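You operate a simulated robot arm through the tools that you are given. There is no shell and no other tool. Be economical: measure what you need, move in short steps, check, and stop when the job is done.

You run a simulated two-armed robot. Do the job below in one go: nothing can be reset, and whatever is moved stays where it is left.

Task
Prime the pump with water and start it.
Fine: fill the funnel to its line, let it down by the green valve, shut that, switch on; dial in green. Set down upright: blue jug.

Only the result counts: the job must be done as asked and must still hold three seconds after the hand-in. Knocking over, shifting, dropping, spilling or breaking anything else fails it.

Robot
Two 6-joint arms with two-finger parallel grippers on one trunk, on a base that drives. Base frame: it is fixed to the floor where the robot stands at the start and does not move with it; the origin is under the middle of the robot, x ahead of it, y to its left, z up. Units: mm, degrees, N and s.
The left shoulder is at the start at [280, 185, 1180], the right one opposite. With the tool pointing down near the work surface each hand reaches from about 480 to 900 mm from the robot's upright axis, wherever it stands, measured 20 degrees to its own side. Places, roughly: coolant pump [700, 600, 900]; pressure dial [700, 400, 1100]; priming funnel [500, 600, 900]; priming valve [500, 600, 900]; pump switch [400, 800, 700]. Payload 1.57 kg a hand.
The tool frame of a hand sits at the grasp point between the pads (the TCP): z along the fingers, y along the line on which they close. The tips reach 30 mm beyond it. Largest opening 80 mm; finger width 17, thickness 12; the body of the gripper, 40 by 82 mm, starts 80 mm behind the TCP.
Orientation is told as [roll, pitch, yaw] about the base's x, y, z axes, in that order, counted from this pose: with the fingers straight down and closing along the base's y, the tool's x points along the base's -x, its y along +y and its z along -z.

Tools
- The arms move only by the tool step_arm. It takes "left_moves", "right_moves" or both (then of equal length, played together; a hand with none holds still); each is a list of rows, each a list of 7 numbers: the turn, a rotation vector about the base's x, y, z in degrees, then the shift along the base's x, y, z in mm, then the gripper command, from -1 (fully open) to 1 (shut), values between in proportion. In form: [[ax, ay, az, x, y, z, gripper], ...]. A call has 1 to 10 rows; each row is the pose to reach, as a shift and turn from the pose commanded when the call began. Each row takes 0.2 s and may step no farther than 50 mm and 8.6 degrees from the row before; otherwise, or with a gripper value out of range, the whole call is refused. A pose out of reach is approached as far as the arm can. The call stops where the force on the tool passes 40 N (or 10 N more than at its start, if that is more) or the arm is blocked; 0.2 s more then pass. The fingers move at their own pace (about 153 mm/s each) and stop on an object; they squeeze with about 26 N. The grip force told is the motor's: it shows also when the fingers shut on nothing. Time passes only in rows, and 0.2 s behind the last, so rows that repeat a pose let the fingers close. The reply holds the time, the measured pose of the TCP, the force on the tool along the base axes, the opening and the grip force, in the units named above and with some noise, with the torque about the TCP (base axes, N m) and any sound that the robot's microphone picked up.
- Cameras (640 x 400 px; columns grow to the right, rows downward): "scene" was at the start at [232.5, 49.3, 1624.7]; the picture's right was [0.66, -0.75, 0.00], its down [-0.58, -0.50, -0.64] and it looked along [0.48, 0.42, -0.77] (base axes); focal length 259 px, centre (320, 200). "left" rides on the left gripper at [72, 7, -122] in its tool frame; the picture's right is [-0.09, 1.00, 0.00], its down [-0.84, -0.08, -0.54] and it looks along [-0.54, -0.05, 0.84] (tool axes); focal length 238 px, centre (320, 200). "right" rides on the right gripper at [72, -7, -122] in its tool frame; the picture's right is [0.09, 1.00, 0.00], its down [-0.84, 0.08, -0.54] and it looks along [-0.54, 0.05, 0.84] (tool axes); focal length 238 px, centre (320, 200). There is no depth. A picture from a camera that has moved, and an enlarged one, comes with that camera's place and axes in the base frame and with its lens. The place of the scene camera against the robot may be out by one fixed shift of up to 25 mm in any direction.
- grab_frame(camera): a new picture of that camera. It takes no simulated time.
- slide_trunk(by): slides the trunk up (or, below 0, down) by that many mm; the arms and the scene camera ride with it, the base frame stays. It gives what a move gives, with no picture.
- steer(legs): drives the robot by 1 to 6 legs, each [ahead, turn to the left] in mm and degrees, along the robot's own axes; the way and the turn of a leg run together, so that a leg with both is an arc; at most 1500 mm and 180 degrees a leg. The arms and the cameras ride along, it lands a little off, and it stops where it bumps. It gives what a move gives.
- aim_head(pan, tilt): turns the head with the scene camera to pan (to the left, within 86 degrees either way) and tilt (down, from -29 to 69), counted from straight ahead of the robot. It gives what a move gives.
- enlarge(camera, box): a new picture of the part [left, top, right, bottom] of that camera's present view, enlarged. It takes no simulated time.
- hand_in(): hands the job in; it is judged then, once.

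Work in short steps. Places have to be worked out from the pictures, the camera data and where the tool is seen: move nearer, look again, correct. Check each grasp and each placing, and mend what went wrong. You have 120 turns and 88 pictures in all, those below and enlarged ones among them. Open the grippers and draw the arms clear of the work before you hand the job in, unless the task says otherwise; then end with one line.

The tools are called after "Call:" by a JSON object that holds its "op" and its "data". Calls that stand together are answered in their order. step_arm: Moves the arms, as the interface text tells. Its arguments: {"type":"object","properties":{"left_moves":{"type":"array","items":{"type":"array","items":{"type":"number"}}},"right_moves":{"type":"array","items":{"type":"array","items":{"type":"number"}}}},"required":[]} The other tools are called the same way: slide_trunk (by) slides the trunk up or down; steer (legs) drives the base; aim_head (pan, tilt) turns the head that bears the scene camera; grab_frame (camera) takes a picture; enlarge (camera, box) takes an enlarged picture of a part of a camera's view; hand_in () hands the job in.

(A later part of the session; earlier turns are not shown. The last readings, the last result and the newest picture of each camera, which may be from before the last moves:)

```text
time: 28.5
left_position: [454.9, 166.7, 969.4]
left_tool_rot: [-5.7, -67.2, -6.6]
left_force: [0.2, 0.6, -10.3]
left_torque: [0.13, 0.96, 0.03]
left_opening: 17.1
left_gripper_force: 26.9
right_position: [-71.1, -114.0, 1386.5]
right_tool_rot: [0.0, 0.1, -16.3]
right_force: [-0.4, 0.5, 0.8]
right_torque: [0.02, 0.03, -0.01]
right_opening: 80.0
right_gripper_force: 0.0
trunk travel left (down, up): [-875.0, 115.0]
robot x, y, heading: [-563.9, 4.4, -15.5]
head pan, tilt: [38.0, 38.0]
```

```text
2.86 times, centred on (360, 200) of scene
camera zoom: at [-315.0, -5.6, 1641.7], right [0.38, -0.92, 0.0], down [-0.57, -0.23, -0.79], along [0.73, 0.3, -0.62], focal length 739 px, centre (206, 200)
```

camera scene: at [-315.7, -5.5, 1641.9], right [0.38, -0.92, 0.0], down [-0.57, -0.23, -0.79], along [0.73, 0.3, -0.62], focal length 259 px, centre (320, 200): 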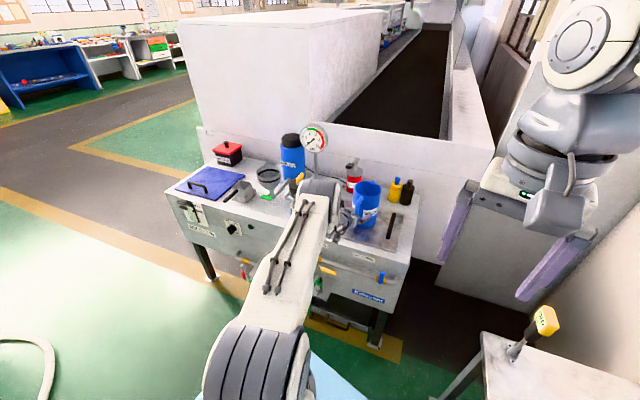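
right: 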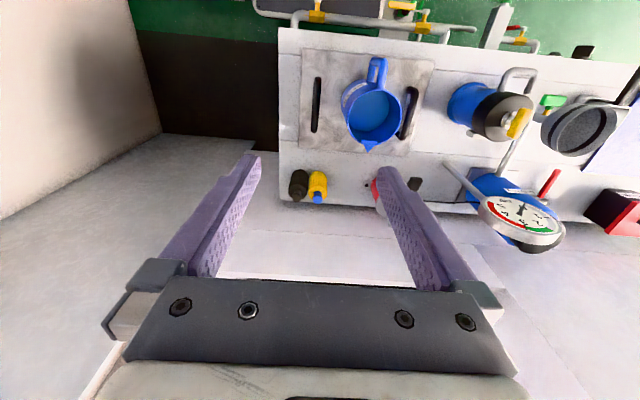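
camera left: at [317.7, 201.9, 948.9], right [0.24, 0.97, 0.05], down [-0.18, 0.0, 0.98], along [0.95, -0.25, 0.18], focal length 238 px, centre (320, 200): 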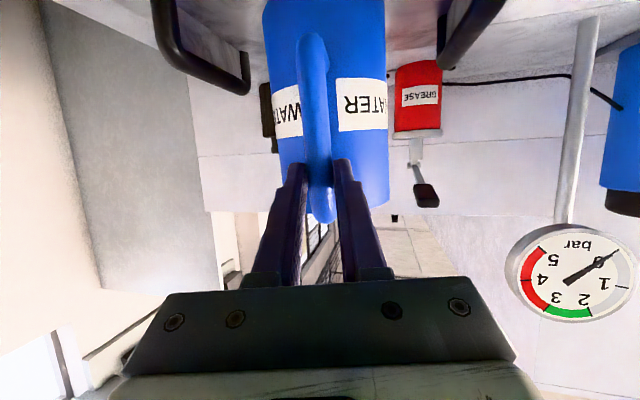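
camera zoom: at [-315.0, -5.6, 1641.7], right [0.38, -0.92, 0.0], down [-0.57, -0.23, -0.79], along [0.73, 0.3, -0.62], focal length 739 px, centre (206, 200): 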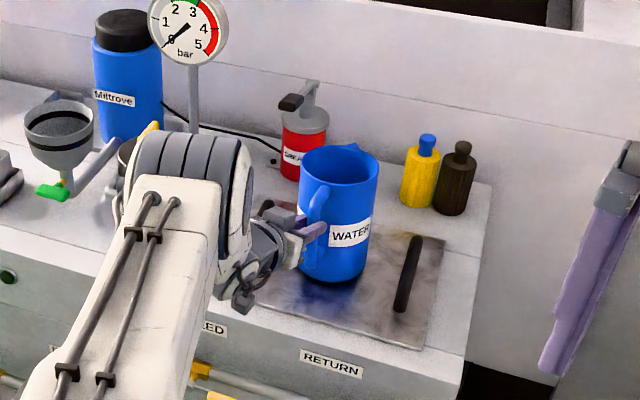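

Weight 10.3 N, torque 0.96 N m; little tilt seen. I lift 20 mm more and compare.

Call:
{"op": "step_arm", "data": {"left_moves": [[0, 0, 0, 0, 0, 6, 1], [0, 0, 0, 0, 0, 13, 1], [0, 0, 0, 0, 0, 20, 1], [0, 0, 0, 0, 0, 20, 1], [0, 0, 0, 0, 0, 20, 1]]}}

Call:
{"op": "grab_frame", "data": {"camera": "left"}}

Call:
{"op": "enlarge", "data": {"camera": "scene", "box": [290, 130, 430, 270]}}

```text
time: 29.7
left_position: [455.1, 166.8, 990.0]
left_tool_rot: [-5.7, -67.3, -6.7]
left_force: [0.0, 0.5, -9.9]
left_torque: [0.08, 0.94, 0.03]
left_opening: 17.2
left_gripper_force: 25.6
right_position: [-71.6, -114.1, 1387.0]
right_tool_rot: [0.0, 0.1, -16.4]
right_force: [0.0, 0.4, 0.8]
right_torque: [-0.01, -0.02, 0.0]
right_opening: 80.0
right_gripper_force: 0.1
trunk travel left (down, up): [-875.0, 115.0]
robot x, y, heading: [-561.7, 5.7, -15.6]
head pan, tilt: [38.0, 38.0]
```

```text
53 pictures are left
camera left: at [318.3, 201.8, 969.8], right [0.24, 0.97, 0.05], down [-0.18, 0.0, 0.98], along [0.95, -0.25, 0.18], focal length 238 px, centre (320, 200)
```

left: 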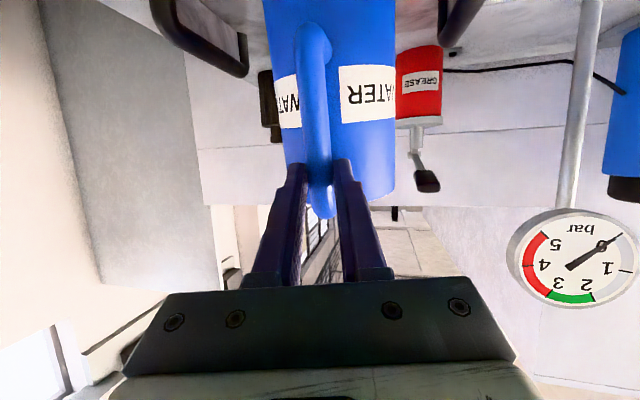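

```text
2.86 times, centred on (360, 200) of scene
camera zoom: at [-315.0, -5.5, 1641.7], right [0.38, -0.92, 0.0], down [-0.57, -0.23, -0.79], along [0.73, 0.3, -0.62], focal length 739 px, centre (206, 200)
```

zoom: 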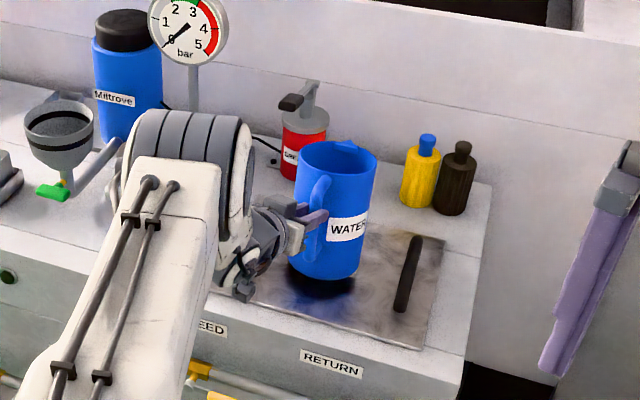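

The jug seems tipped forward a few degrees in the grip. I hold for a second to see whether it creeps.

Call:
{"op": "step_arm", "data": {"left_moves": [[0, 0, 0, 0, 0, 0, 1], [0, 0, 0, 0, 0, 0, 1], [0, 0, 0, 0, 0, 0, 1], [0, 0, 0, 0, 0, 0, 1], [0, 0, 0, 0, 0, 0, 1]]}}

Call:
{"op": "enlarge", "data": {"camera": "scene", "box": [290, 130, 430, 270]}}

```text
time: 30.9
left_position: [455.7, 166.5, 990.0]
left_tool_rot: [-5.7, -67.3, -6.7]
left_force: [-0.2, -0.5, -9.9]
left_torque: [0.05, 0.94, 0.01]
left_opening: 17.4
left_gripper_force: 26.1
right_position: [-71.4, -114.7, 1387.3]
right_tool_rot: [-0.1, 0.2, -16.5]
right_force: [0.5, 0.6, -0.4]
right_torque: [0.01, 0.0, -0.01]
right_opening: 80.3
right_gripper_force: 0.1
trunk travel left (down, up): [-875.0, 115.0]
robot x, y, heading: [-564.2, 5.8, -15.7]
head pan, tilt: [38.0, 38.0]
```

```text
2.86 times, centred on (360, 200) of scene
camera zoom: at [-315.0, -5.6, 1641.7], right [0.38, -0.92, 0.0], down [-0.57, -0.23, -0.79], along [0.73, 0.3, -0.62], focal length 739 px, centre (206, 200)
```

zoom: 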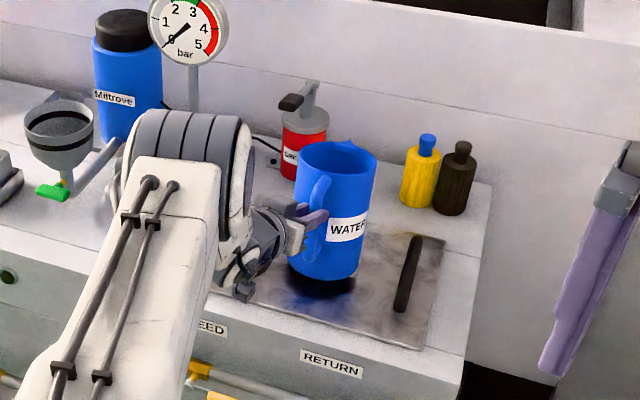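

Creep is small. I lift to z≈1185 slowly, pitching the hand 8° back to level the jug.

Call:
{"op": "step_arm", "data": {"left_moves": [[0, -1, 0, 0, 0, 8, 1], [0, -2, 0, -3, 0, 25, 1], [0, -3, 0, -6, 0, 47, 1], [0, -4, 0, -9, 0, 70, 1], [0, -5, 0, -12, 0, 94, 1], [0, -6, 0, -15, 0, 118, 1], [0, -7, 0, -18, 0, 142, 1], [0, -8, 0, -20, 0, 166, 1], [0, -8, 0, -20, 0, 186, 1], [0, -8, 0, -20, 0, 195, 1]]}}

Call:
{"op": "grab_frame", "data": {"camera": "scene"}}

Call:
{"op": "grab_frame", "data": {"camera": "left"}}

```text
time: 33.1
left_position: [436.4, 166.3, 1187.2]
left_tool_rot: [-2.2, -75.3, -10.1]
left_force: [0.7, 0.2, -8.6]
left_torque: [0.08, 1.0, -0.01]
left_opening: 17.1
left_gripper_force: 26.2
right_position: [-71.8, -113.7, 1386.8]
right_tool_rot: [0.1, 0.1, -16.4]
right_force: [-0.5, 0.3, 0.3]
right_torque: [0.01, 0.0, -0.02]
right_opening: 80.0
right_gripper_force: 0.0
trunk travel left (down, up): [-875.0, 115.0]
robot x, y, heading: [-563.0, 6.8, -15.7]
head pan, tilt: [38.0, 38.0]
```

```text
50 pictures are left
camera scene: at [-315.1, -5.6, 1641.8], right [0.38, -0.92, 0.0], down [-0.57, -0.23, -0.79], along [0.73, 0.3, -0.62], focal length 259 px, centre (320, 200)
```

scene: 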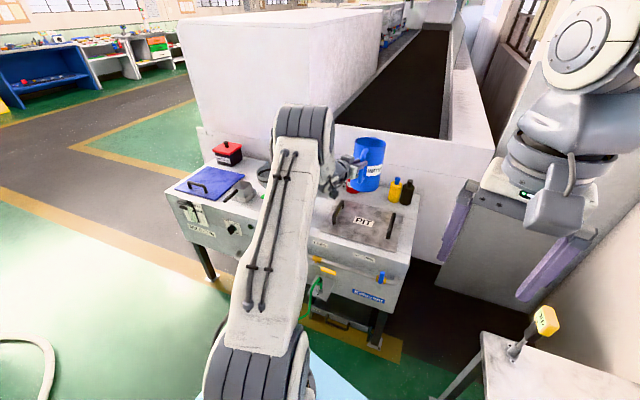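

```text
49 pictures are left
camera left: at [304.8, 201.3, 1149.4], right [0.23, 0.97, 0.08], down [-0.32, 0.0, 0.95], along [0.92, -0.25, 0.31], focal length 238 px, centre (320, 200)
```

left: 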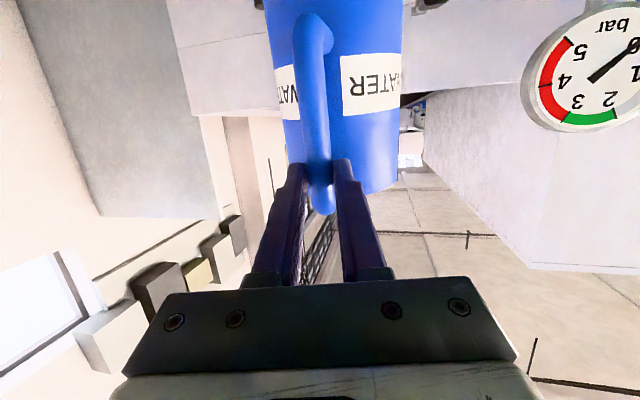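

The jug is near-level and clear above. I carry it over toward the funnel, turning it 30° left.

Call:
{"op": "step_arm", "data": {"left_moves": [[0, 0, 1, -5, 12, 0, 1], [0, 0, 3, -10, 38, 2, 1], [0, 0, 6, -15, 70, 4, 1], [0, 0, 10, -20, 104, 5, 1], [0, 0, 14, -25, 138, 5, 1], [0, 0, 18, -30, 172, 5, 1], [0, 0, 22, -35, 206, 5, 1], [0, 0, 25, -38, 236, 5, 1], [0, 0, 28, -42, 260, 5, 1], [0, 0, 30, -45, 275, 5, 1]]}}

Call:
{"op": "grab_frame", "data": {"camera": "scene"}}

Call:
{"op": "grab_frame", "data": {"camera": "left"}}

```text
time: 35.3
left_position: [391.2, 441.8, 1190.2]
left_tool_rot: [-2.2, -75.2, 19.9]
left_force: [0.5, 1.2, -9.7]
left_torque: [-0.44, 0.83, 0.01]
left_opening: 17.1
left_gripper_force: 26.0
right_position: [-71.6, -113.4, 1386.7]
right_tool_rot: [-0.2, 0.1, -16.4]
right_force: [-0.5, 1.1, -0.3]
right_torque: [0.0, 0.03, -0.02]
right_opening: 80.0
right_gripper_force: 0.0
trunk travel left (down, up): [-875.0, 115.0]
robot x, y, heading: [-560.4, 4.5, -15.7]
head pan, tilt: [38.0, 38.0]
```

```text
48 pictures are left
camera scene: at [-315.0, -5.3, 1641.8], right [0.38, -0.92, 0.0], down [-0.57, -0.23, -0.79], along [0.73, 0.3, -0.62], focal length 259 px, centre (320, 200)
```

scene: 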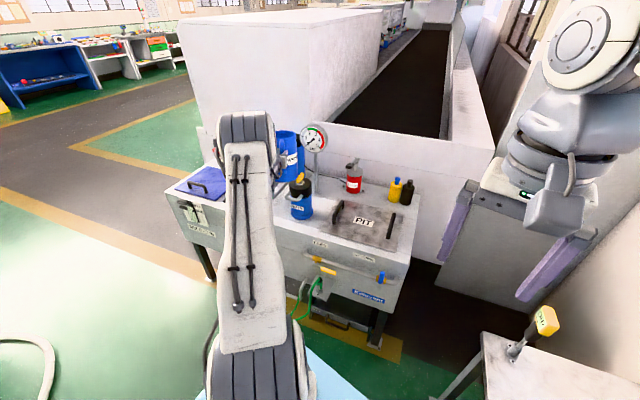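

```text
47 pictures are left
camera left: at [258.5, 407.9, 1151.6], right [-0.28, 0.96, 0.08], down [-0.27, -0.16, 0.95], along [0.92, 0.25, 0.31], focal length 238 px, centre (320, 200)
```

left: 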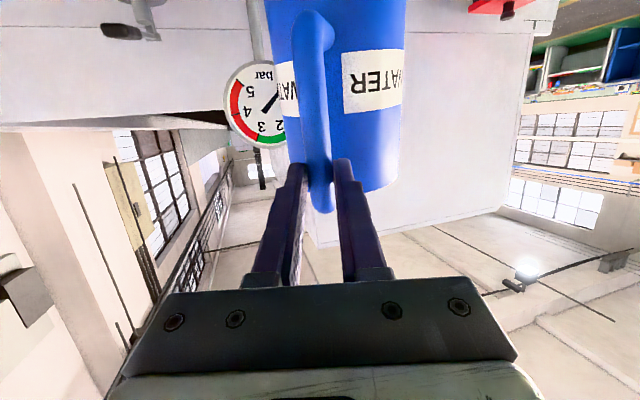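

The jug waits near the funnel, but the arm hides the funnel from the head. I bring the right hand up as a second camera, yawing it toward the funnel.

Call:
{"op": "step_arm", "data": {"right_moves": [[0, 0, 8, 30, 9, 0, -1], [0, 0, 16, 60, 18, 0, -1], [0, 0, 24, 90, 27, 0, -1], [0, 0, 32, 120, 36, 0, -1], [0, 0, 40, 150, 45, 0, -1], [0, 0, 48, 180, 54, 0, -1], [0, 0, 56, 210, 63, 0, -1], [0, 0, 64, 240, 72, 0, -1], [0, 0, 72, 270, 81, 0, -1], [0, 0, 79, 300, 93, 0, -1]]}}

Call:
{"op": "step_arm", "data": {"right_moves": [[6, -3, 0, 0, 0, 0, -1], [12, -6, 0, 0, 0, 0, -1], [17.8, -9, 0, 0, 0, 0, -1]]}}

Call:
{"op": "grab_frame", "data": {"camera": "right"}}

```text
time: 37.5
left_position: [391.0, 442.6, 1190.6]
left_tool_rot: [-2.0, -75.2, 19.8]
left_force: [0.0, 0.5, -8.9]
left_torque: [-0.41, 0.79, -0.01]
left_opening: 17.3
left_gripper_force: 26.5
right_position: [151.1, -48.6, 1353.1]
right_tool_rot: [-0.1, 0.1, 60.8]
right_force: [0.2, 0.0, 0.9]
right_torque: [-0.01, 0.01, -0.03]
right_opening: 80.2
right_gripper_force: 0.0
right hand out of reach, approached as far as the arm can: row 8, 9, 10
trunk travel left (down, up): [-875.0, 115.0]
robot x, y, heading: [-563.6, 4.5, -15.5]
head pan, tilt: [38.0, 38.0]
```

```text
time: 38.3
left_position: [389.8, 443.3, 1189.8]
left_tool_rot: [-2.0, -75.2, 19.8]
left_force: [0.4, 0.7, -9.3]
left_torque: [-0.42, 0.83, 0.01]
left_opening: 17.1
left_gripper_force: 26.0
right_position: [155.7, -50.4, 1354.5]
right_tool_rot: [0.1, -20.0, 62.5]
right_force: [0.1, 0.0, -0.6]
right_torque: [0.01, 0.0, 0.02]
right_opening: 79.9
right_gripper_force: 0.1
trunk travel left (down, up): [-875.0, 115.0]
robot x, y, heading: [-567.7, 10.8, -15.8]
head pan, tilt: [38.0, 38.0]
```

```text
46 pictures are left
camera right: at [110.2, -151.2, 1443.3], right [-0.92, 0.38, -0.03], down [0.21, 0.57, 0.8], along [0.32, 0.73, -0.61], focal length 238 px, centre (320, 200)
```

right: 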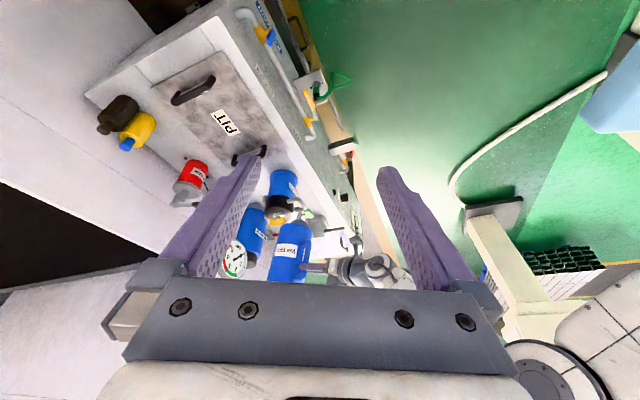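

The right camera sees the jug and funnel area. I enlarge there.

Call:
{"op": "enlarge", "data": {"camera": "right", "box": [215, 150, 375, 290]}}

```text
2.86 times, centred on (295, 220) of right
camera zoom: at [110.2, -151.2, 1443.3], right [-0.92, 0.38, -0.03], down [0.21, 0.57, 0.8], along [0.32, 0.73, -0.61], focal length 681 px, centre (391, 143)
```

zoom: 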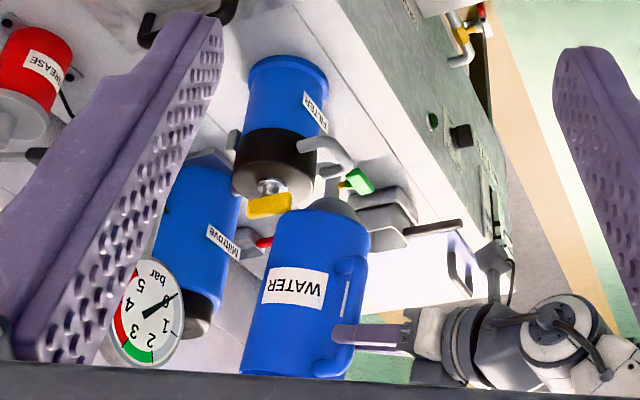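

The pour needs the tool near vertical, so the robot must stand closer. I raise and pull the jug back a little, then turn the base left 26° and drive forward.

Call:
{"op": "step_arm", "data": {"left_moves": [[0, 0, 0, -5, -3, 8, 1], [0, 0, 0, -15, -8, 22, 1], [0, 0, 0, -25, -12, 35, 1], [0, 0, 0, -30, -15, 42, 1]]}}

Call:
{"op": "steer", "data": {"legs": [[0, 26]]}}

Call:
{"op": "grab_frame", "data": {"camera": "right"}}

Call:
{"op": "grab_frame", "data": {"camera": "left"}}

```text
time: 39.3
left_position: [359.3, 428.6, 1233.3]
left_tool_rot: [-2.0, -75.3, 19.8]
left_force: [0.0, -0.3, -9.5]
left_torque: [-0.44, 0.81, 0.0]
left_opening: 17.3
left_gripper_force: 26.3
right_position: [154.7, -50.4, 1353.9]
right_tool_rot: [0.2, -19.8, 62.7]
right_force: [-0.6, -0.7, -0.8]
right_torque: [-0.01, 0.0, -0.04]
right_opening: 79.8
right_gripper_force: 0.1
trunk travel left (down, up): [-875.0, 115.0]
robot x, y, heading: [-564.6, 8.1, -15.8]
head pan, tilt: [38.0, 38.0]
```

```text
time: 41.0
left_position: [73.2, 796.7, 1233.2]
left_tool_rot: [-2.1, -75.2, 46.5]
left_force: [-0.6, -0.2, -9.0]
left_torque: [-0.61, 0.57, 0.03]
left_opening: 17.3
left_gripper_force: 25.8
right_position: [103.5, 277.3, 1353.7]
right_tool_rot: [0.2, -19.9, 89.2]
right_force: [-0.8, -0.3, -0.3]
right_torque: [0.0, 0.0, 0.0]
right_opening: 80.2
right_gripper_force: 0.1
trunk travel left (down, up): [-875.0, 115.0]
robot x, y, heading: [-563.0, 8.3, 11.0]
head pan, tilt: [38.0, 38.0]
```

```text
44 pictures are left
camera right: at [108.5, 168.1, 1443.7], right [-1.0, -0.07, -0.03], down [-0.07, 0.6, 0.79], along [-0.04, 0.79, -0.61], focal length 238 px, centre (320, 200)
```

right: 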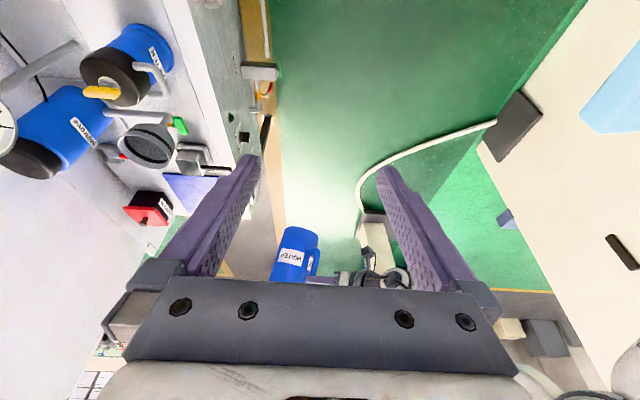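

```text
43 pictures are left
camera left: at [-29.7, 707.2, 1194.7], right [-0.68, 0.73, 0.08], down [-0.17, -0.27, 0.95], along [0.71, 0.63, 0.31], focal length 238 px, centre (320, 200)
```

left: 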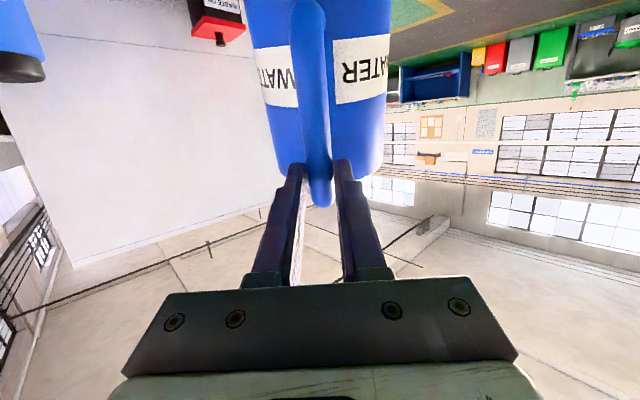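

All clear. I drive forward 350 mm.

Call:
{"op": "steer", "data": {"legs": [[350, 0]]}}

Call:
{"op": "grab_frame", "data": {"camera": "right"}}

```text
time: 43.4
left_position: [417.8, 874.0, 1233.5]
left_tool_rot: [-2.0, -75.1, 47.1]
left_force: [-0.5, -0.4, -9.9]
left_torque: [-0.66, 0.54, 0.01]
left_opening: 17.4
left_gripper_force: 25.3
right_position: [454.6, 353.7, 1353.6]
right_tool_rot: [0.2, -19.9, 89.7]
right_force: [-0.4, -0.1, 0.0]
right_torque: [0.02, 0.01, 0.0]
right_opening: 80.2
right_gripper_force: 0.0
trunk travel left (down, up): [-875.0, 115.0]
robot x, y, heading: [-212.2, 73.7, 11.6]
head pan, tilt: [38.0, 38.0]
```

```text
42 pictures are left
camera right: at [459.6, 244.3, 1443.7], right [-1.0, -0.08, -0.03], down [-0.07, 0.6, 0.79], along [-0.05, 0.79, -0.61], focal length 238 px, centre (320, 200)
```

right: 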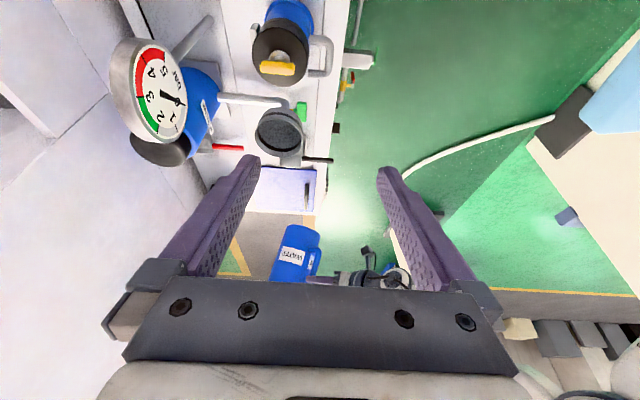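

Excellent view of the funnel. I enlarge it for the line and centre.

Call:
{"op": "enlarge", "data": {"camera": "right", "box": [230, 80, 350, 180]}}

```text
4.00 times, centred on (290, 130) of right
camera zoom: at [459.6, 244.3, 1443.7], right [-1.0, -0.08, -0.03], down [-0.07, 0.6, 0.79], along [-0.05, 0.79, -0.61], focal length 953 px, centre (440, 480)
```

zoom: 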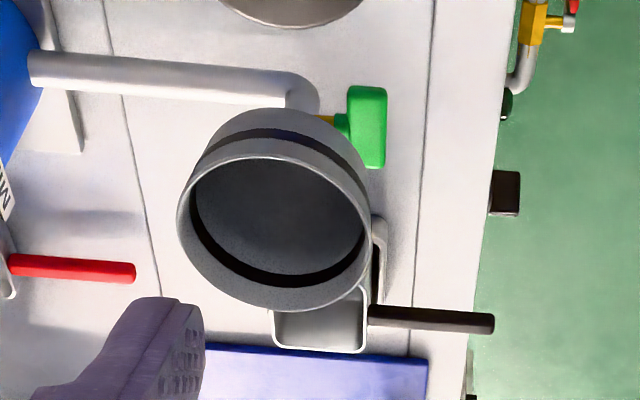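

Funnel centre confirmed at (540,611,988), rim ⌀≈112. I bring the jug in from the -x side, turning it 45° right.

Call:
{"op": "step_arm", "data": {"left_moves": [[0, 0, -3, -1, -15, 0, 1], [0, 0, -8, -3, -45, 0, 1], [0, 0, -14, -6, -85, 0, 1], [0, 0, -20, -8, -125, 0, 1], [0, 0, -26, -10, -165, 0, 1], [0, 0, -32, -12, -205, 0, 1], [0, 0, -38, -14, -240, 0, 1], [0, 0, -43, -16, -267, 0, 1], [0, 0, -45, -18, -282, 0, 1]]}}

Call:
{"op": "grab_frame", "data": {"camera": "right"}}

```text
time: 45.4
left_position: [400.2, 589.9, 1232.2]
left_tool_rot: [-1.9, -75.1, 1.8]
left_force: [1.0, 0.1, -8.9]
left_torque: [-0.05, 0.8, 0.01]
left_opening: 17.2
left_gripper_force: 26.1
right_position: [454.5, 353.9, 1353.7]
right_tool_rot: [0.2, -19.9, 89.7]
right_force: [-0.7, 0.3, -0.1]
right_torque: [0.04, 0.0, -0.01]
right_opening: 80.2
right_gripper_force: 0.2
trunk travel left (down, up): [-875.0, 115.0]
robot x, y, heading: [-210.8, 77.3, 11.7]
head pan, tilt: [38.0, 38.0]
```

```text
40 pictures are left
camera right: at [459.7, 244.1, 1443.7], right [-1.0, -0.08, -0.03], down [-0.07, 0.6, 0.79], along [-0.05, 0.79, -0.61], focal length 238 px, centre (320, 200)
```

right: 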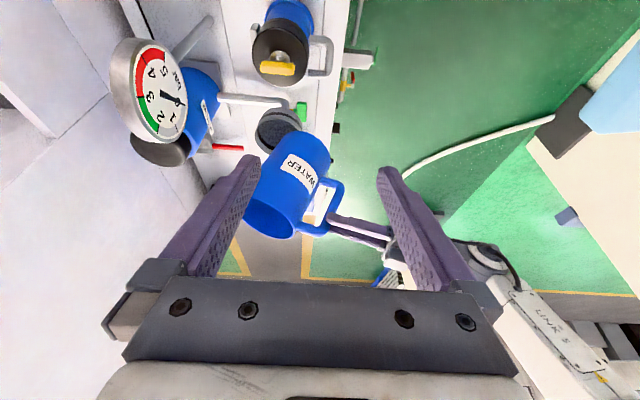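

The jug hangs tipped ~15° forward after slow creep in the grip. I start the tilt now, keeping the spout over the funnel, to about 58° in all, and then look.

Call:
{"op": "step_arm", "data": {"left_moves": [[-1.7, 7.8, 0, -35, -16, 0, 1], [-3.3, 15.6, 0, -28, -15, -5, 1], [-5, 23.5, 0, -18, -13, -10, 1], [-6.7, 31.3, 0, -5, -10, -20, 1], [-8.3, 39.1, 0, 11, -6, -30, 1], [-8.9, 42, 0, 18, -5, -35, 1]]}}

Call:
{"op": "grab_frame", "data": {"camera": "right"}}

```text
time: 46.8
left_position: [417.9, 587.8, 1198.6]
left_tool_rot: [-10.1, -32.3, 8.9]
left_force: [0.4, -0.5, -7.5]
left_torque: [0.08, -0.03, 0.0]
left_opening: 17.2
left_gripper_force: 26.0
right_position: [454.2, 355.3, 1354.9]
right_tool_rot: [0.1, -20.0, 89.7]
right_force: [0.2, -1.1, -0.7]
right_torque: [0.0, -0.01, 0.01]
right_opening: 80.2
right_gripper_force: 0.0
trunk travel left (down, up): [-875.0, 115.0]
robot x, y, heading: [-211.2, 75.4, 11.5]
head pan, tilt: [38.0, 38.0]
```

```text
39 pictures are left
camera right: at [459.7, 244.1, 1443.7], right [-1.0, -0.08, -0.03], down [-0.07, 0.6, 0.79], along [-0.05, 0.79, -0.61], focal length 238 px, centre (320, 200)
```

right: 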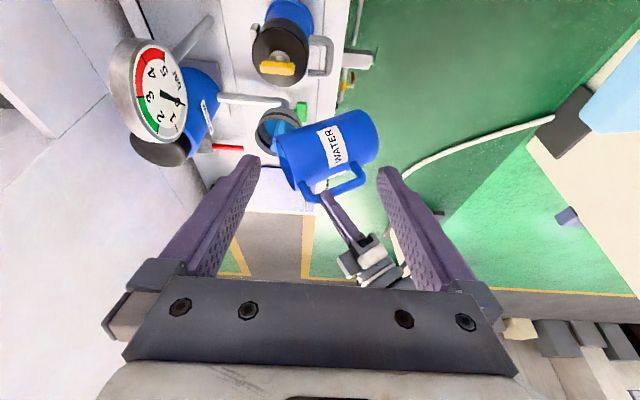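

Water is already flowing. I enlarge at once.

Call:
{"op": "enlarge", "data": {"camera": "right", "box": [230, 80, 350, 180]}}

```text
4.00 times, centred on (290, 130) of right
camera zoom: at [459.7, 244.1, 1443.7], right [-1.0, -0.08, -0.03], down [-0.07, 0.6, 0.79], along [-0.05, 0.79, -0.61], focal length 953 px, centre (440, 480)
```

zoom: 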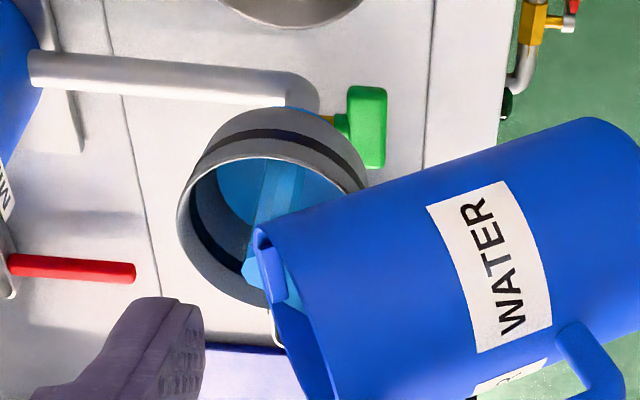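

The level is close below the black line and still rising; I tilt back 16° to stop the flow and look.

Call:
{"op": "step_arm", "data": {"left_moves": [[1.7, -8.2, 0, -9, -2, 6, 1], [3.4, -16.4, 0, -20, -4, 14, 1]]}}

Call:
{"op": "enlarge", "data": {"camera": "right", "box": [230, 80, 350, 180]}}

```text
time: 47.4
left_position: [398.0, 582.8, 1211.0]
left_tool_rot: [-8.9, -49.1, 8.1]
left_force: [0.2, -0.3, -8.2]
left_torque: [0.04, 0.29, 0.0]
left_opening: 17.0
left_gripper_force: 25.8
right_position: [454.3, 355.3, 1354.5]
right_tool_rot: [0.2, -19.8, 89.7]
right_force: [0.5, -0.1, 0.8]
right_torque: [0.01, -0.02, 0.0]
right_opening: 80.1
right_gripper_force: 0.1
trunk travel left (down, up): [-875.0, 115.0]
robot x, y, heading: [-212.3, 76.9, 11.4]
head pan, tilt: [38.0, 38.0]
```

```text
4.00 times, centred on (290, 130) of right
camera zoom: at [459.7, 244.0, 1443.8], right [-1.0, -0.08, -0.03], down [-0.07, 0.6, 0.79], along [-0.05, 0.79, -0.61], focal length 953 px, centre (440, 480)
```

zoom: 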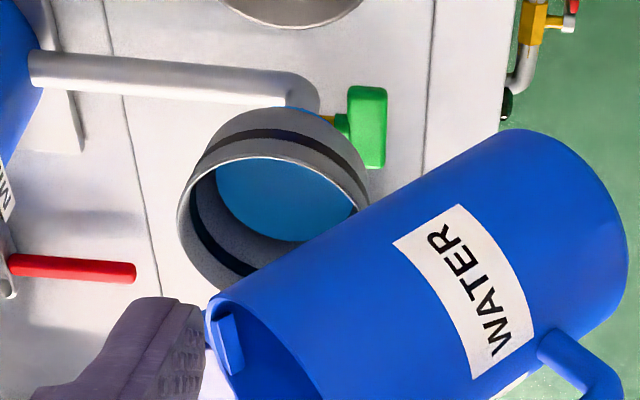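

Flow stopped; the surface is still somewhat below the black line. I tilt forward again the same 16° briefly and check.

Call:
{"op": "step_arm", "data": {"left_moves": [[-1.7, 8.2, 0, 11, 2, -8, 1], [-3.4, 16.4, 0, 20, 4, -14, 1]]}}

Call:
{"op": "enlarge", "data": {"camera": "right", "box": [230, 80, 350, 180]}}

```text
time: 48.0
left_position: [419.4, 588.6, 1198.7]
left_tool_rot: [-10.1, -32.2, 8.7]
left_force: [-0.1, -0.6, -7.9]
left_torque: [0.1, -0.04, 0.02]
left_opening: 17.1
left_gripper_force: 26.0
right_position: [455.0, 355.2, 1353.8]
right_tool_rot: [0.2, -19.9, 89.7]
right_force: [-0.8, 0.3, -0.9]
right_torque: [-0.01, 0.04, 0.01]
right_opening: 80.0
right_gripper_force: 0.0
trunk travel left (down, up): [-875.0, 115.0]
robot x, y, heading: [-209.7, 80.6, 11.7]
head pan, tilt: [38.0, 38.0]
```

```text
4.00 times, centred on (290, 130) of right
camera zoom: at [459.7, 244.2, 1443.6], right [-1.0, -0.08, -0.03], down [-0.07, 0.6, 0.79], along [-0.05, 0.79, -0.61], focal length 953 px, centre (440, 480)
```

zoom: 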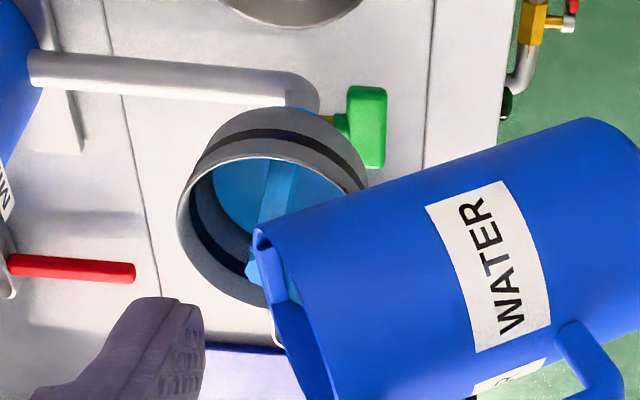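

The stream is thinner and the level a bit higher. I hold here 0.6 s more and look.

Call:
{"op": "step_arm", "data": {"left_moves": [[0, 0, 0, 0, 0, 0, 1], [0, 0, 0, 0, 0, 0, 1]]}}

Call:
{"op": "enlarge", "data": {"camera": "right", "box": [230, 80, 350, 180]}}

```text
time: 48.6
left_position: [418.0, 587.7, 1198.0]
left_tool_rot: [-10.2, -32.4, 8.9]
left_force: [0.6, -0.3, -8.3]
left_torque: [0.12, -0.07, -0.02]
left_opening: 17.5
left_gripper_force: 26.2
right_position: [453.8, 354.9, 1355.2]
right_tool_rot: [0.1, -19.9, 89.7]
right_force: [-0.2, 0.0, 0.5]
right_torque: [-0.02, -0.01, 0.01]
right_opening: 80.0
right_gripper_force: 0.2
trunk travel left (down, up): [-875.0, 115.0]
robot x, y, heading: [-214.9, 79.7, 11.6]
head pan, tilt: [38.0, 38.0]
```

```text
4.00 times, centred on (290, 130) of right
camera zoom: at [459.7, 244.0, 1443.8], right [-1.0, -0.08, -0.03], down [-0.07, 0.6, 0.79], along [-0.05, 0.79, -0.61], focal length 953 px, centre (440, 480)
```

zoom: 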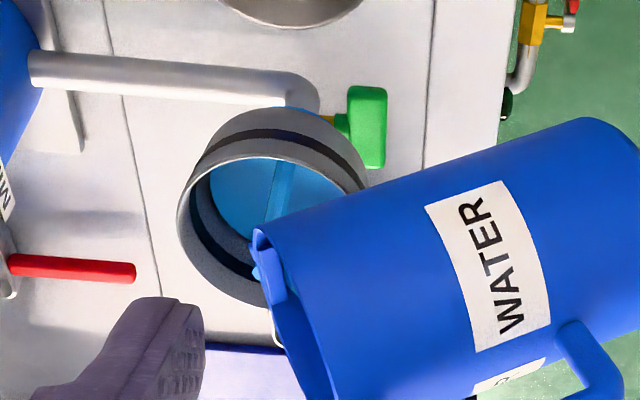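

The stream is thinning and the level nears the line. I add 4° of tilt and watch.

Call:
{"op": "step_arm", "data": {"left_moves": [[-0.8, 4, 0, 8, 2, -1, 1], [-0.8, 4, 0, 8, 2, -1, 1]]}}

Call:
{"op": "enlarge", "data": {"camera": "right", "box": [230, 80, 350, 180]}}

```text
time: 49.2
left_position: [425.1, 588.5, 1197.6]
left_tool_rot: [-10.3, -28.3, 9.0]
left_force: [-0.2, 0.5, -6.1]
left_torque: [0.08, -0.1, 0.01]
left_opening: 17.2
left_gripper_force: 26.4
right_position: [454.7, 355.1, 1353.9]
right_tool_rot: [0.3, -19.9, 89.7]
right_force: [-0.3, 0.7, 0.0]
right_torque: [0.0, 0.01, 0.0]
right_opening: 79.9
right_gripper_force: 0.1
trunk travel left (down, up): [-875.0, 115.0]
robot x, y, heading: [-210.5, 78.0, 11.8]
head pan, tilt: [38.0, 38.0]
```

```text
4.00 times, centred on (290, 130) of right
camera zoom: at [459.8, 244.1, 1443.7], right [-1.0, -0.08, -0.03], down [-0.07, 0.6, 0.79], along [-0.05, 0.79, -0.61], focal length 953 px, centre (440, 480)
```

zoom: 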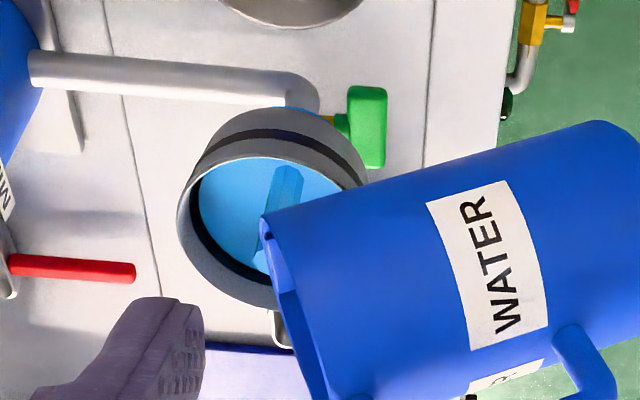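

The surface has reached the black line's lower edge with the stream still running; I tilt back now.

Call:
{"op": "step_arm", "data": {"left_moves": [[1.7, -8.2, 0, -10, -2, 4, 1], [3.4, -16.4, 0, -22, -4, 12, 1]]}}

Call:
{"op": "enlarge", "data": {"camera": "right", "box": [230, 80, 350, 180]}}

```text
time: 49.8
left_position: [403.7, 586.4, 1207.4]
left_tool_rot: [-9.1, -45.1, 8.3]
left_force: [0.2, 0.3, -6.2]
left_torque: [0.06, 0.16, 0.05]
left_opening: 17.1
left_gripper_force: 25.5
right_position: [454.3, 354.2, 1354.8]
right_tool_rot: [0.2, -19.8, 89.7]
right_force: [-0.6, 0.0, 0.4]
right_torque: [0.0, 0.02, -0.02]
right_opening: 79.9
right_gripper_force: 0.1
trunk travel left (down, up): [-875.0, 115.0]
robot x, y, heading: [-216.5, 74.2, 11.6]
head pan, tilt: [38.0, 38.0]
```

```text
4.00 times, centred on (290, 130) of right
camera zoom: at [459.6, 243.9, 1443.9], right [-1.0, -0.08, -0.03], down [-0.07, 0.6, 0.79], along [-0.05, 0.79, -0.61], focal length 953 px, centre (440, 480)
```

zoom: 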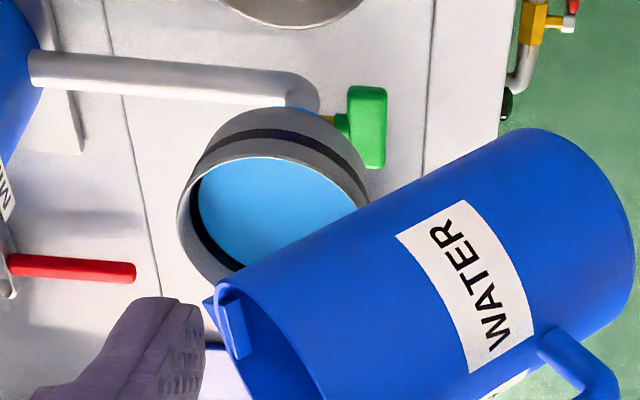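

Flow has stopped. I swing the jug upright and back a bit to see the whole surface.

Call:
{"op": "step_arm", "data": {"left_moves": [[1.7, -8.2, 0, -15, -3, 6, 1], [3.4, -16.4, 0, -35, -5, 12, 1], [5, -24.5, 0, -55, -8, 18, 1], [6.7, -32, 0, -75, -10, 22, 1]]}}

Call:
{"op": "enlarge", "data": {"camera": "right", "box": [230, 80, 350, 180]}}

Call:
{"op": "grab_frame", "data": {"camera": "right"}}

```text
time: 50.8
left_position: [328.4, 574.8, 1227.8]
left_tool_rot: [-0.4, -77.6, 0.4]
left_force: [-0.5, -0.4, -5.8]
left_torque: [-0.04, 0.51, 0.02]
left_opening: 17.1
left_gripper_force: 25.9
right_position: [454.1, 355.2, 1353.5]
right_tool_rot: [0.3, -20.0, 89.7]
right_force: [-0.3, 0.1, 0.3]
right_torque: [-0.01, 0.0, -0.03]
right_opening: 80.1
right_gripper_force: 0.1
trunk travel left (down, up): [-875.0, 115.0]
robot x, y, heading: [-212.8, 76.7, 11.7]
head pan, tilt: [38.0, 38.0]
```

```text
4.00 times, centred on (290, 130) of right
camera zoom: at [459.6, 244.0, 1443.8], right [-1.0, -0.08, -0.03], down [-0.07, 0.6, 0.79], along [-0.05, 0.79, -0.61], focal length 953 px, centre (440, 480)
```

zoom: 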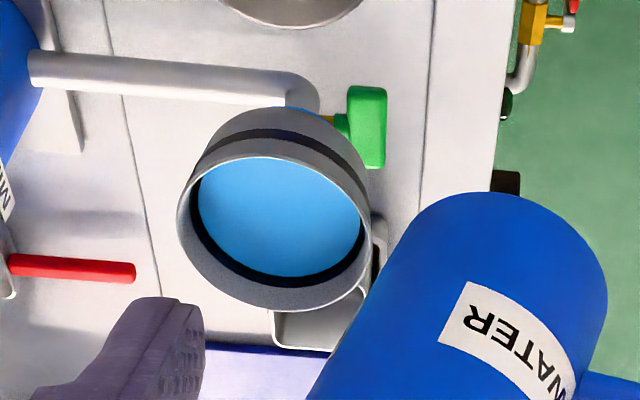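

```text
31 pictures are left
camera right: at [459.6, 244.0, 1443.8], right [-1.0, -0.08, -0.03], down [-0.07, 0.6, 0.79], along [-0.05, 0.79, -0.61], focal length 238 px, centre (320, 200)
```

right: 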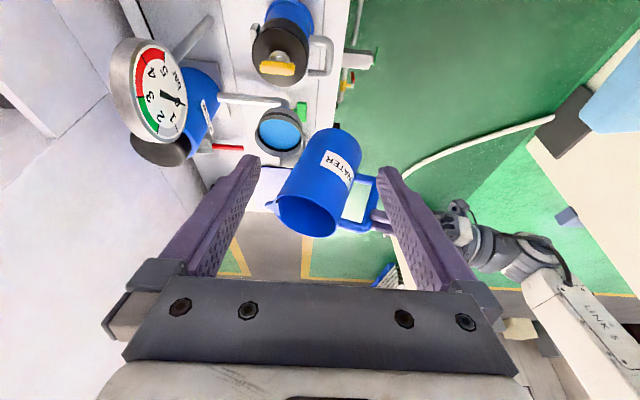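

The surface stands at the line. Now the jug goes back: I level it by pitching back 15°, then reverse the drive to the place where it stood.

Call:
{"op": "step_arm", "data": {"left_moves": [[1.2, -5.5, 0, -5, 0, 0, 1], [2.2, -10.5, 0, -10, 0, 0, 1], [3.1, -15, 0, -15, 0, 0, 1]]}}

Call:
{"op": "steer", "data": {"legs": [[-350, 0]]}}

Call:
{"op": "steer", "data": {"legs": [[0, -27]]}}

Call:
{"op": "grab_frame", "data": {"camera": "scene"}}

```text
time: 51.6
left_position: [322.4, 602.3, 1265.2]
left_tool_rot: [131.5, -86.4, -131.4]
left_force: [0.3, 0.0, -6.2]
left_torque: [-0.05, 0.71, 0.0]
left_opening: 17.2
left_gripper_force: 25.9
left hand out of reach, approached as far as the arm can: row 1, 2, 3
right_position: [453.5, 354.2, 1353.5]
right_tool_rot: [0.3, -19.8, 89.7]
right_force: [1.4, 0.2, 0.3]
right_torque: [-0.01, -0.01, 0.03]
right_opening: 79.9
right_gripper_force: 0.0
trunk travel left (down, up): [-875.0, 115.0]
robot x, y, heading: [-213.9, 73.4, 11.4]
head pan, tilt: [38.0, 38.0]
```

```text
time: 53.8
left_position: [-15.8, 532.9, 1264.9]
left_tool_rot: [131.2, -86.5, -131.3]
left_force: [0.1, 0.5, -4.7]
left_torque: [-0.05, 0.68, 0.01]
left_opening: 17.2
left_gripper_force: 26.1
right_position: [115.4, 284.0, 1353.4]
right_tool_rot: [0.2, -20.0, 89.6]
right_force: [0.0, -0.2, -0.2]
right_torque: [-0.02, 0.03, 0.02]
right_opening: 79.9
right_gripper_force: 0.1
trunk travel left (down, up): [-875.0, 115.0]
robot x, y, heading: [-550.9, 10.9, 11.4]
head pan, tilt: [38.0, 38.0]
```

```text
time: 55.6
left_position: [163.7, 234.9, 1264.4]
left_tool_rot: [131.3, -86.4, -158.1]
left_force: [0.6, 0.3, -5.2]
left_torque: [0.25, 0.6, 0.01]
left_opening: 17.1
left_gripper_force: 26.0
right_position: [168.2, -46.4, 1353.5]
right_tool_rot: [0.1, -19.8, 62.8]
right_force: [-0.8, -0.4, -0.4]
right_torque: [0.03, 0.03, 0.02]
right_opening: 79.9
right_gripper_force: 0.0
trunk travel left (down, up): [-875.0, 115.0]
robot x, y, heading: [-550.6, 6.5, -15.4]
head pan, tilt: [38.0, 38.0]
```

```text
30 pictures are left
camera scene: at [-302.4, -3.2, 1641.8], right [0.38, -0.92, 0.0], down [-0.57, -0.24, -0.79], along [0.73, 0.3, -0.62], focal length 259 px, centre (320, 200)
```

scene: 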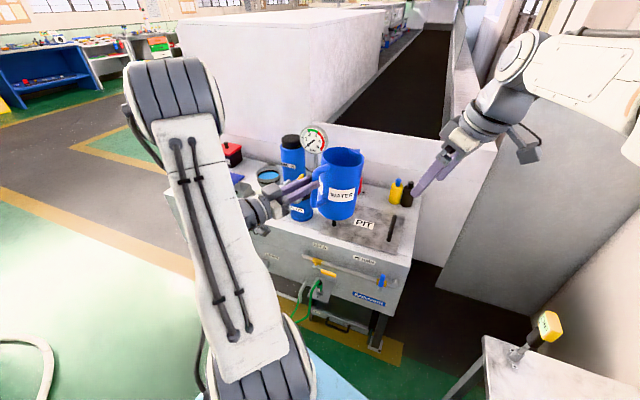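

I carry the jug over its old place, turning it 14° so it faces as before.

Call:
{"op": "step_arm", "data": {"left_moves": [[0, 0, 1, 12, -3, -3, 1], [0, 0, 3, 42, -10, -10, 1], [0, 0, 5, 82, -20, -20, 1], [0, 0, 7, 122, -30, -30, 1], [0, 0, 9, 162, -40, -40, 1], [0, 0, 11, 202, -50, -50, 1], [0, 0, 13, 242, -60, -60, 1], [0, 0, 14, 270, -66, -70, 1], [0, 0, 14, 284, -68, -75, 1]]}}

Call:
{"op": "enlarge", "data": {"camera": "scene", "box": [260, 90, 460, 270]}}

Call:
{"op": "grab_frame", "data": {"camera": "right"}}

```text
time: 57.6
left_position: [449.8, 167.0, 1188.2]
left_tool_rot: [130.2, -86.6, -143.1]
left_force: [0.4, 0.5, -6.0]
left_torque: [0.08, 0.67, -0.02]
left_opening: 17.3
left_gripper_force: 26.3
right_position: [168.7, -45.9, 1354.2]
right_tool_rot: [0.2, -19.9, 62.7]
right_force: [0.0, 0.4, 0.6]
right_torque: [0.01, -0.01, 0.0]
right_opening: 79.8
right_gripper_force: 0.0
trunk travel left (down, up): [-875.0, 115.0]
robot x, y, heading: [-550.0, 9.2, -15.2]
head pan, tilt: [38.0, 38.0]
```

```text
2.22 times, centred on (360, 180) of scene
camera zoom: at [-302.2, -3.3, 1641.8], right [0.38, -0.92, 0.0], down [-0.57, -0.24, -0.79], along [0.73, 0.3, -0.62], focal length 575 px, centre (231, 244)
```

zoom: 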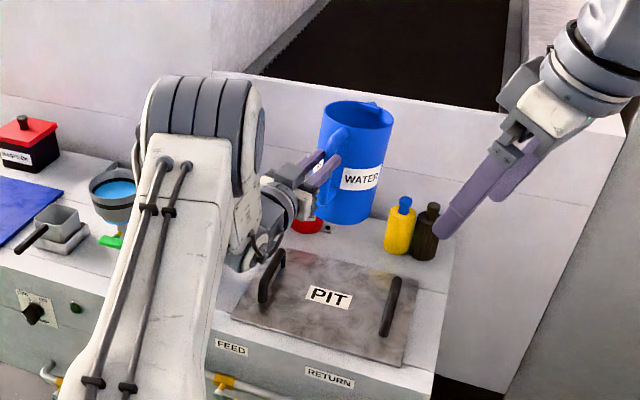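

```text
28 pictures are left
camera right: at [123.6, -147.7, 1443.7], right [-0.93, 0.38, -0.03], down [0.21, 0.57, 0.79], along [0.32, 0.73, -0.61], focal length 238 px, centre (320, 200)
```

right: 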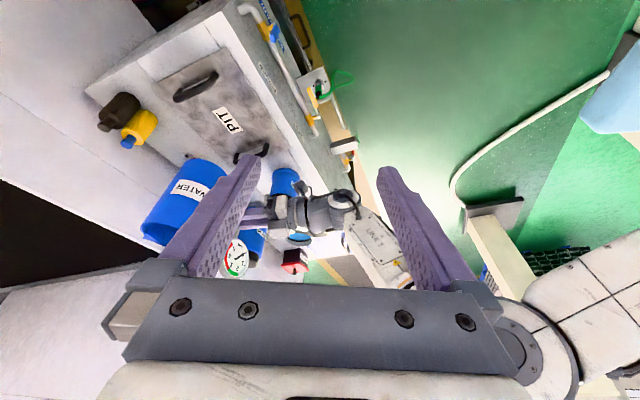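

The jug looks near upright above its old spot. I lower it to about 15 mm above the cover and check.

Call:
{"op": "step_arm", "data": {"left_moves": [[0, 0, 0, 0, 0, -12, 1], [0, 0, 0, 0, 0, -40, 1], [0, 0, 0, 1, 0, -72, 1], [0, 0, 0, 1, 0, -104, 1], [0, 0, 0, 2, 0, -136, 1], [0, 0, 0, 2, 0, -165, 1], [0, 0, 0, 3, 0, -190, 1], [0, 0, 0, 3, 0, -208, 1], [0, 0, 0, 3, 0, -213, 1]]}}

Call:
{"op": "enlarge", "data": {"camera": "scene", "box": [290, 130, 430, 270]}}

Call:
{"op": "enlarge", "data": {"camera": "right", "box": [120, 60, 320, 200]}}

```text
time: 59.6
left_position: [450.6, 168.9, 977.5]
left_tool_rot: [131.0, -86.5, -143.9]
left_force: [-0.1, 0.1, -6.8]
left_torque: [0.1, 0.67, -0.01]
left_opening: 17.3
left_gripper_force: 26.3
right_position: [167.7, -46.9, 1353.8]
right_tool_rot: [0.1, -19.9, 62.8]
right_force: [-0.5, -0.5, 0.1]
right_torque: [0.01, 0.01, 0.01]
right_opening: 79.8
right_gripper_force: 0.1
trunk travel left (down, up): [-875.0, 115.0]
robot x, y, heading: [-550.3, 6.6, -15.5]
head pan, tilt: [38.0, 38.0]
```

```text
2.86 times, centred on (360, 200) of scene
camera zoom: at [-302.2, -3.2, 1641.8], right [0.38, -0.92, 0.0], down [-0.57, -0.24, -0.79], along [0.73, 0.3, -0.62], focal length 739 px, centre (206, 200)
```

zoom: 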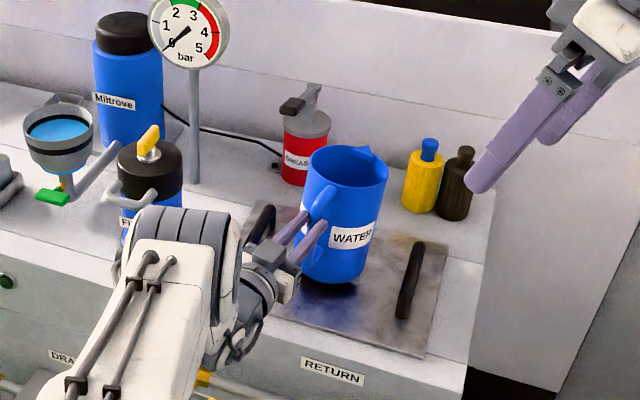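

```text
2.86 times, centred on (220, 130) of right
camera zoom: at [123.6, -147.6, 1443.7], right [-0.93, 0.38, -0.03], down [0.21, 0.57, 0.79], along [0.32, 0.73, -0.61], focal length 681 px, centre (606, 400)
```

zoom: 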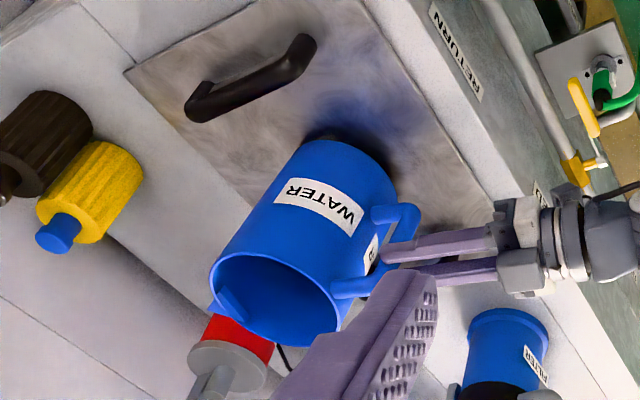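

The jug leans forward about 6°. I pitch the hand back 6° and lower to contact.

Call:
{"op": "step_arm", "data": {"left_moves": [[0, -3, 0, 0, 0, -3, 1], [0, -6, 0, 0, 0, -8, 1], [0, -6, 0, 0, 0, -12, 1], [0, -6, 0, 0, 0, -15, 1], [0, -6, 0, 0, 0, -18, 1]]}}

Call:
{"op": "enlarge", "data": {"camera": "scene", "box": [290, 130, 430, 270]}}

```text
time: 60.8
left_position: [452.1, 166.6, 957.7]
left_tool_rot: [154.0, -81.0, -166.9]
left_force: [-0.4, 0.3, -5.9]
left_torque: [0.09, 0.69, -0.01]
left_opening: 17.1
left_gripper_force: 25.8
right_position: [168.7, -46.0, 1353.7]
right_tool_rot: [0.1, -19.9, 62.9]
right_force: [0.6, -1.0, 0.4]
right_torque: [-0.01, -0.01, 0.0]
right_opening: 79.8
right_gripper_force: 0.0
trunk travel left (down, up): [-875.0, 115.0]
robot x, y, heading: [-553.9, 8.3, -15.3]
head pan, tilt: [38.0, 38.0]
```

```text
2.86 times, centred on (360, 200) of scene
camera zoom: at [-302.2, -3.2, 1641.8], right [0.38, -0.92, 0.0], down [-0.57, -0.24, -0.79], along [0.73, 0.3, -0.62], focal length 739 px, centre (206, 200)
```

zoom: 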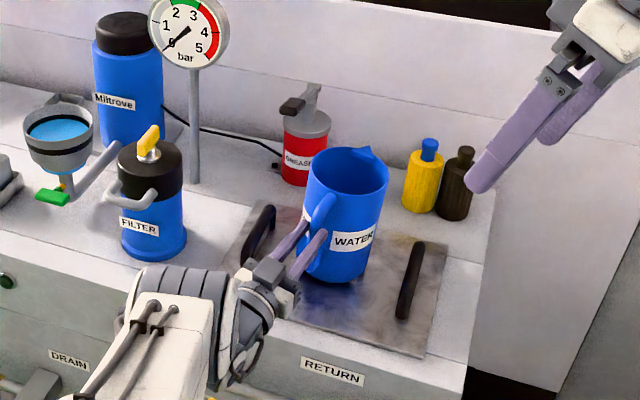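

Still hanging (full weight). I keep lowering in small steps until contact.

Call:
{"op": "step_arm", "data": {"left_moves": [[0, 0, 0, 0, 0, -3, 1], [0, 0, 0, 0, 0, -6, 1], [0, 0, 0, 0, 0, -6, 1]]}}

```text
time: 61.6
left_position: [450.9, 167.5, 953.5]
left_tool_rot: [154.4, -80.7, -167.2]
left_force: [-0.5, -0.9, 0.7]
left_torque: [-0.24, -0.03, 0.03]
left_opening: 17.3
left_gripper_force: 26.2
right_position: [169.5, -45.1, 1354.4]
right_tool_rot: [0.2, -20.0, 62.9]
right_force: [-0.3, -0.7, 0.6]
right_torque: [0.0, 0.02, -0.05]
right_opening: 80.1
right_gripper_force: 0.1
trunk travel left (down, up): [-875.0, 115.0]
robot x, y, heading: [-552.5, 8.0, -15.4]
head pan, tilt: [38.0, 38.0]
```

The jug is now supported (force and torque near zero). I open the fingers and check before withdrawing.

Call:
{"op": "step_arm", "data": {"left_moves": [[0, 0, 0, 0, 0, 0, 0.4], [0, 0, 0, 0, 0, 0, 0], [0, 0, 0, 0, 0, 0, -0.6], [0, 0, 0, 0, 0, 0, -1]]}}

Call:
{"op": "enlarge", "data": {"camera": "scene", "box": [290, 130, 430, 270]}}

```text
time: 62.6
left_position: [450.5, 167.2, 952.1]
left_tool_rot: [154.1, -80.9, -166.8]
left_force: [0.6, 0.6, 0.5]
left_torque: [0.0, -0.02, -0.01]
left_opening: 80.1
left_gripper_force: 0.0
right_position: [168.5, -46.1, 1353.3]
right_tool_rot: [0.3, -19.9, 62.7]
right_force: [0.5, 1.1, 0.2]
right_torque: [0.03, -0.03, 0.01]
right_opening: 80.0
right_gripper_force: 0.0
trunk travel left (down, up): [-875.0, 115.0]
robot x, y, heading: [-552.2, 7.4, -15.6]
head pan, tilt: [38.0, 38.0]
```

```text
2.86 times, centred on (360, 200) of scene
camera zoom: at [-302.7, -3.3, 1641.9], right [0.38, -0.92, 0.0], down [-0.57, -0.24, -0.79], along [0.73, 0.3, -0.62], focal length 739 px, centre (206, 200)
```

zoom: 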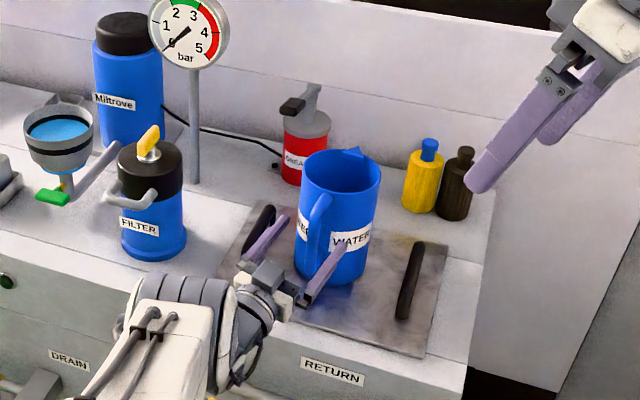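

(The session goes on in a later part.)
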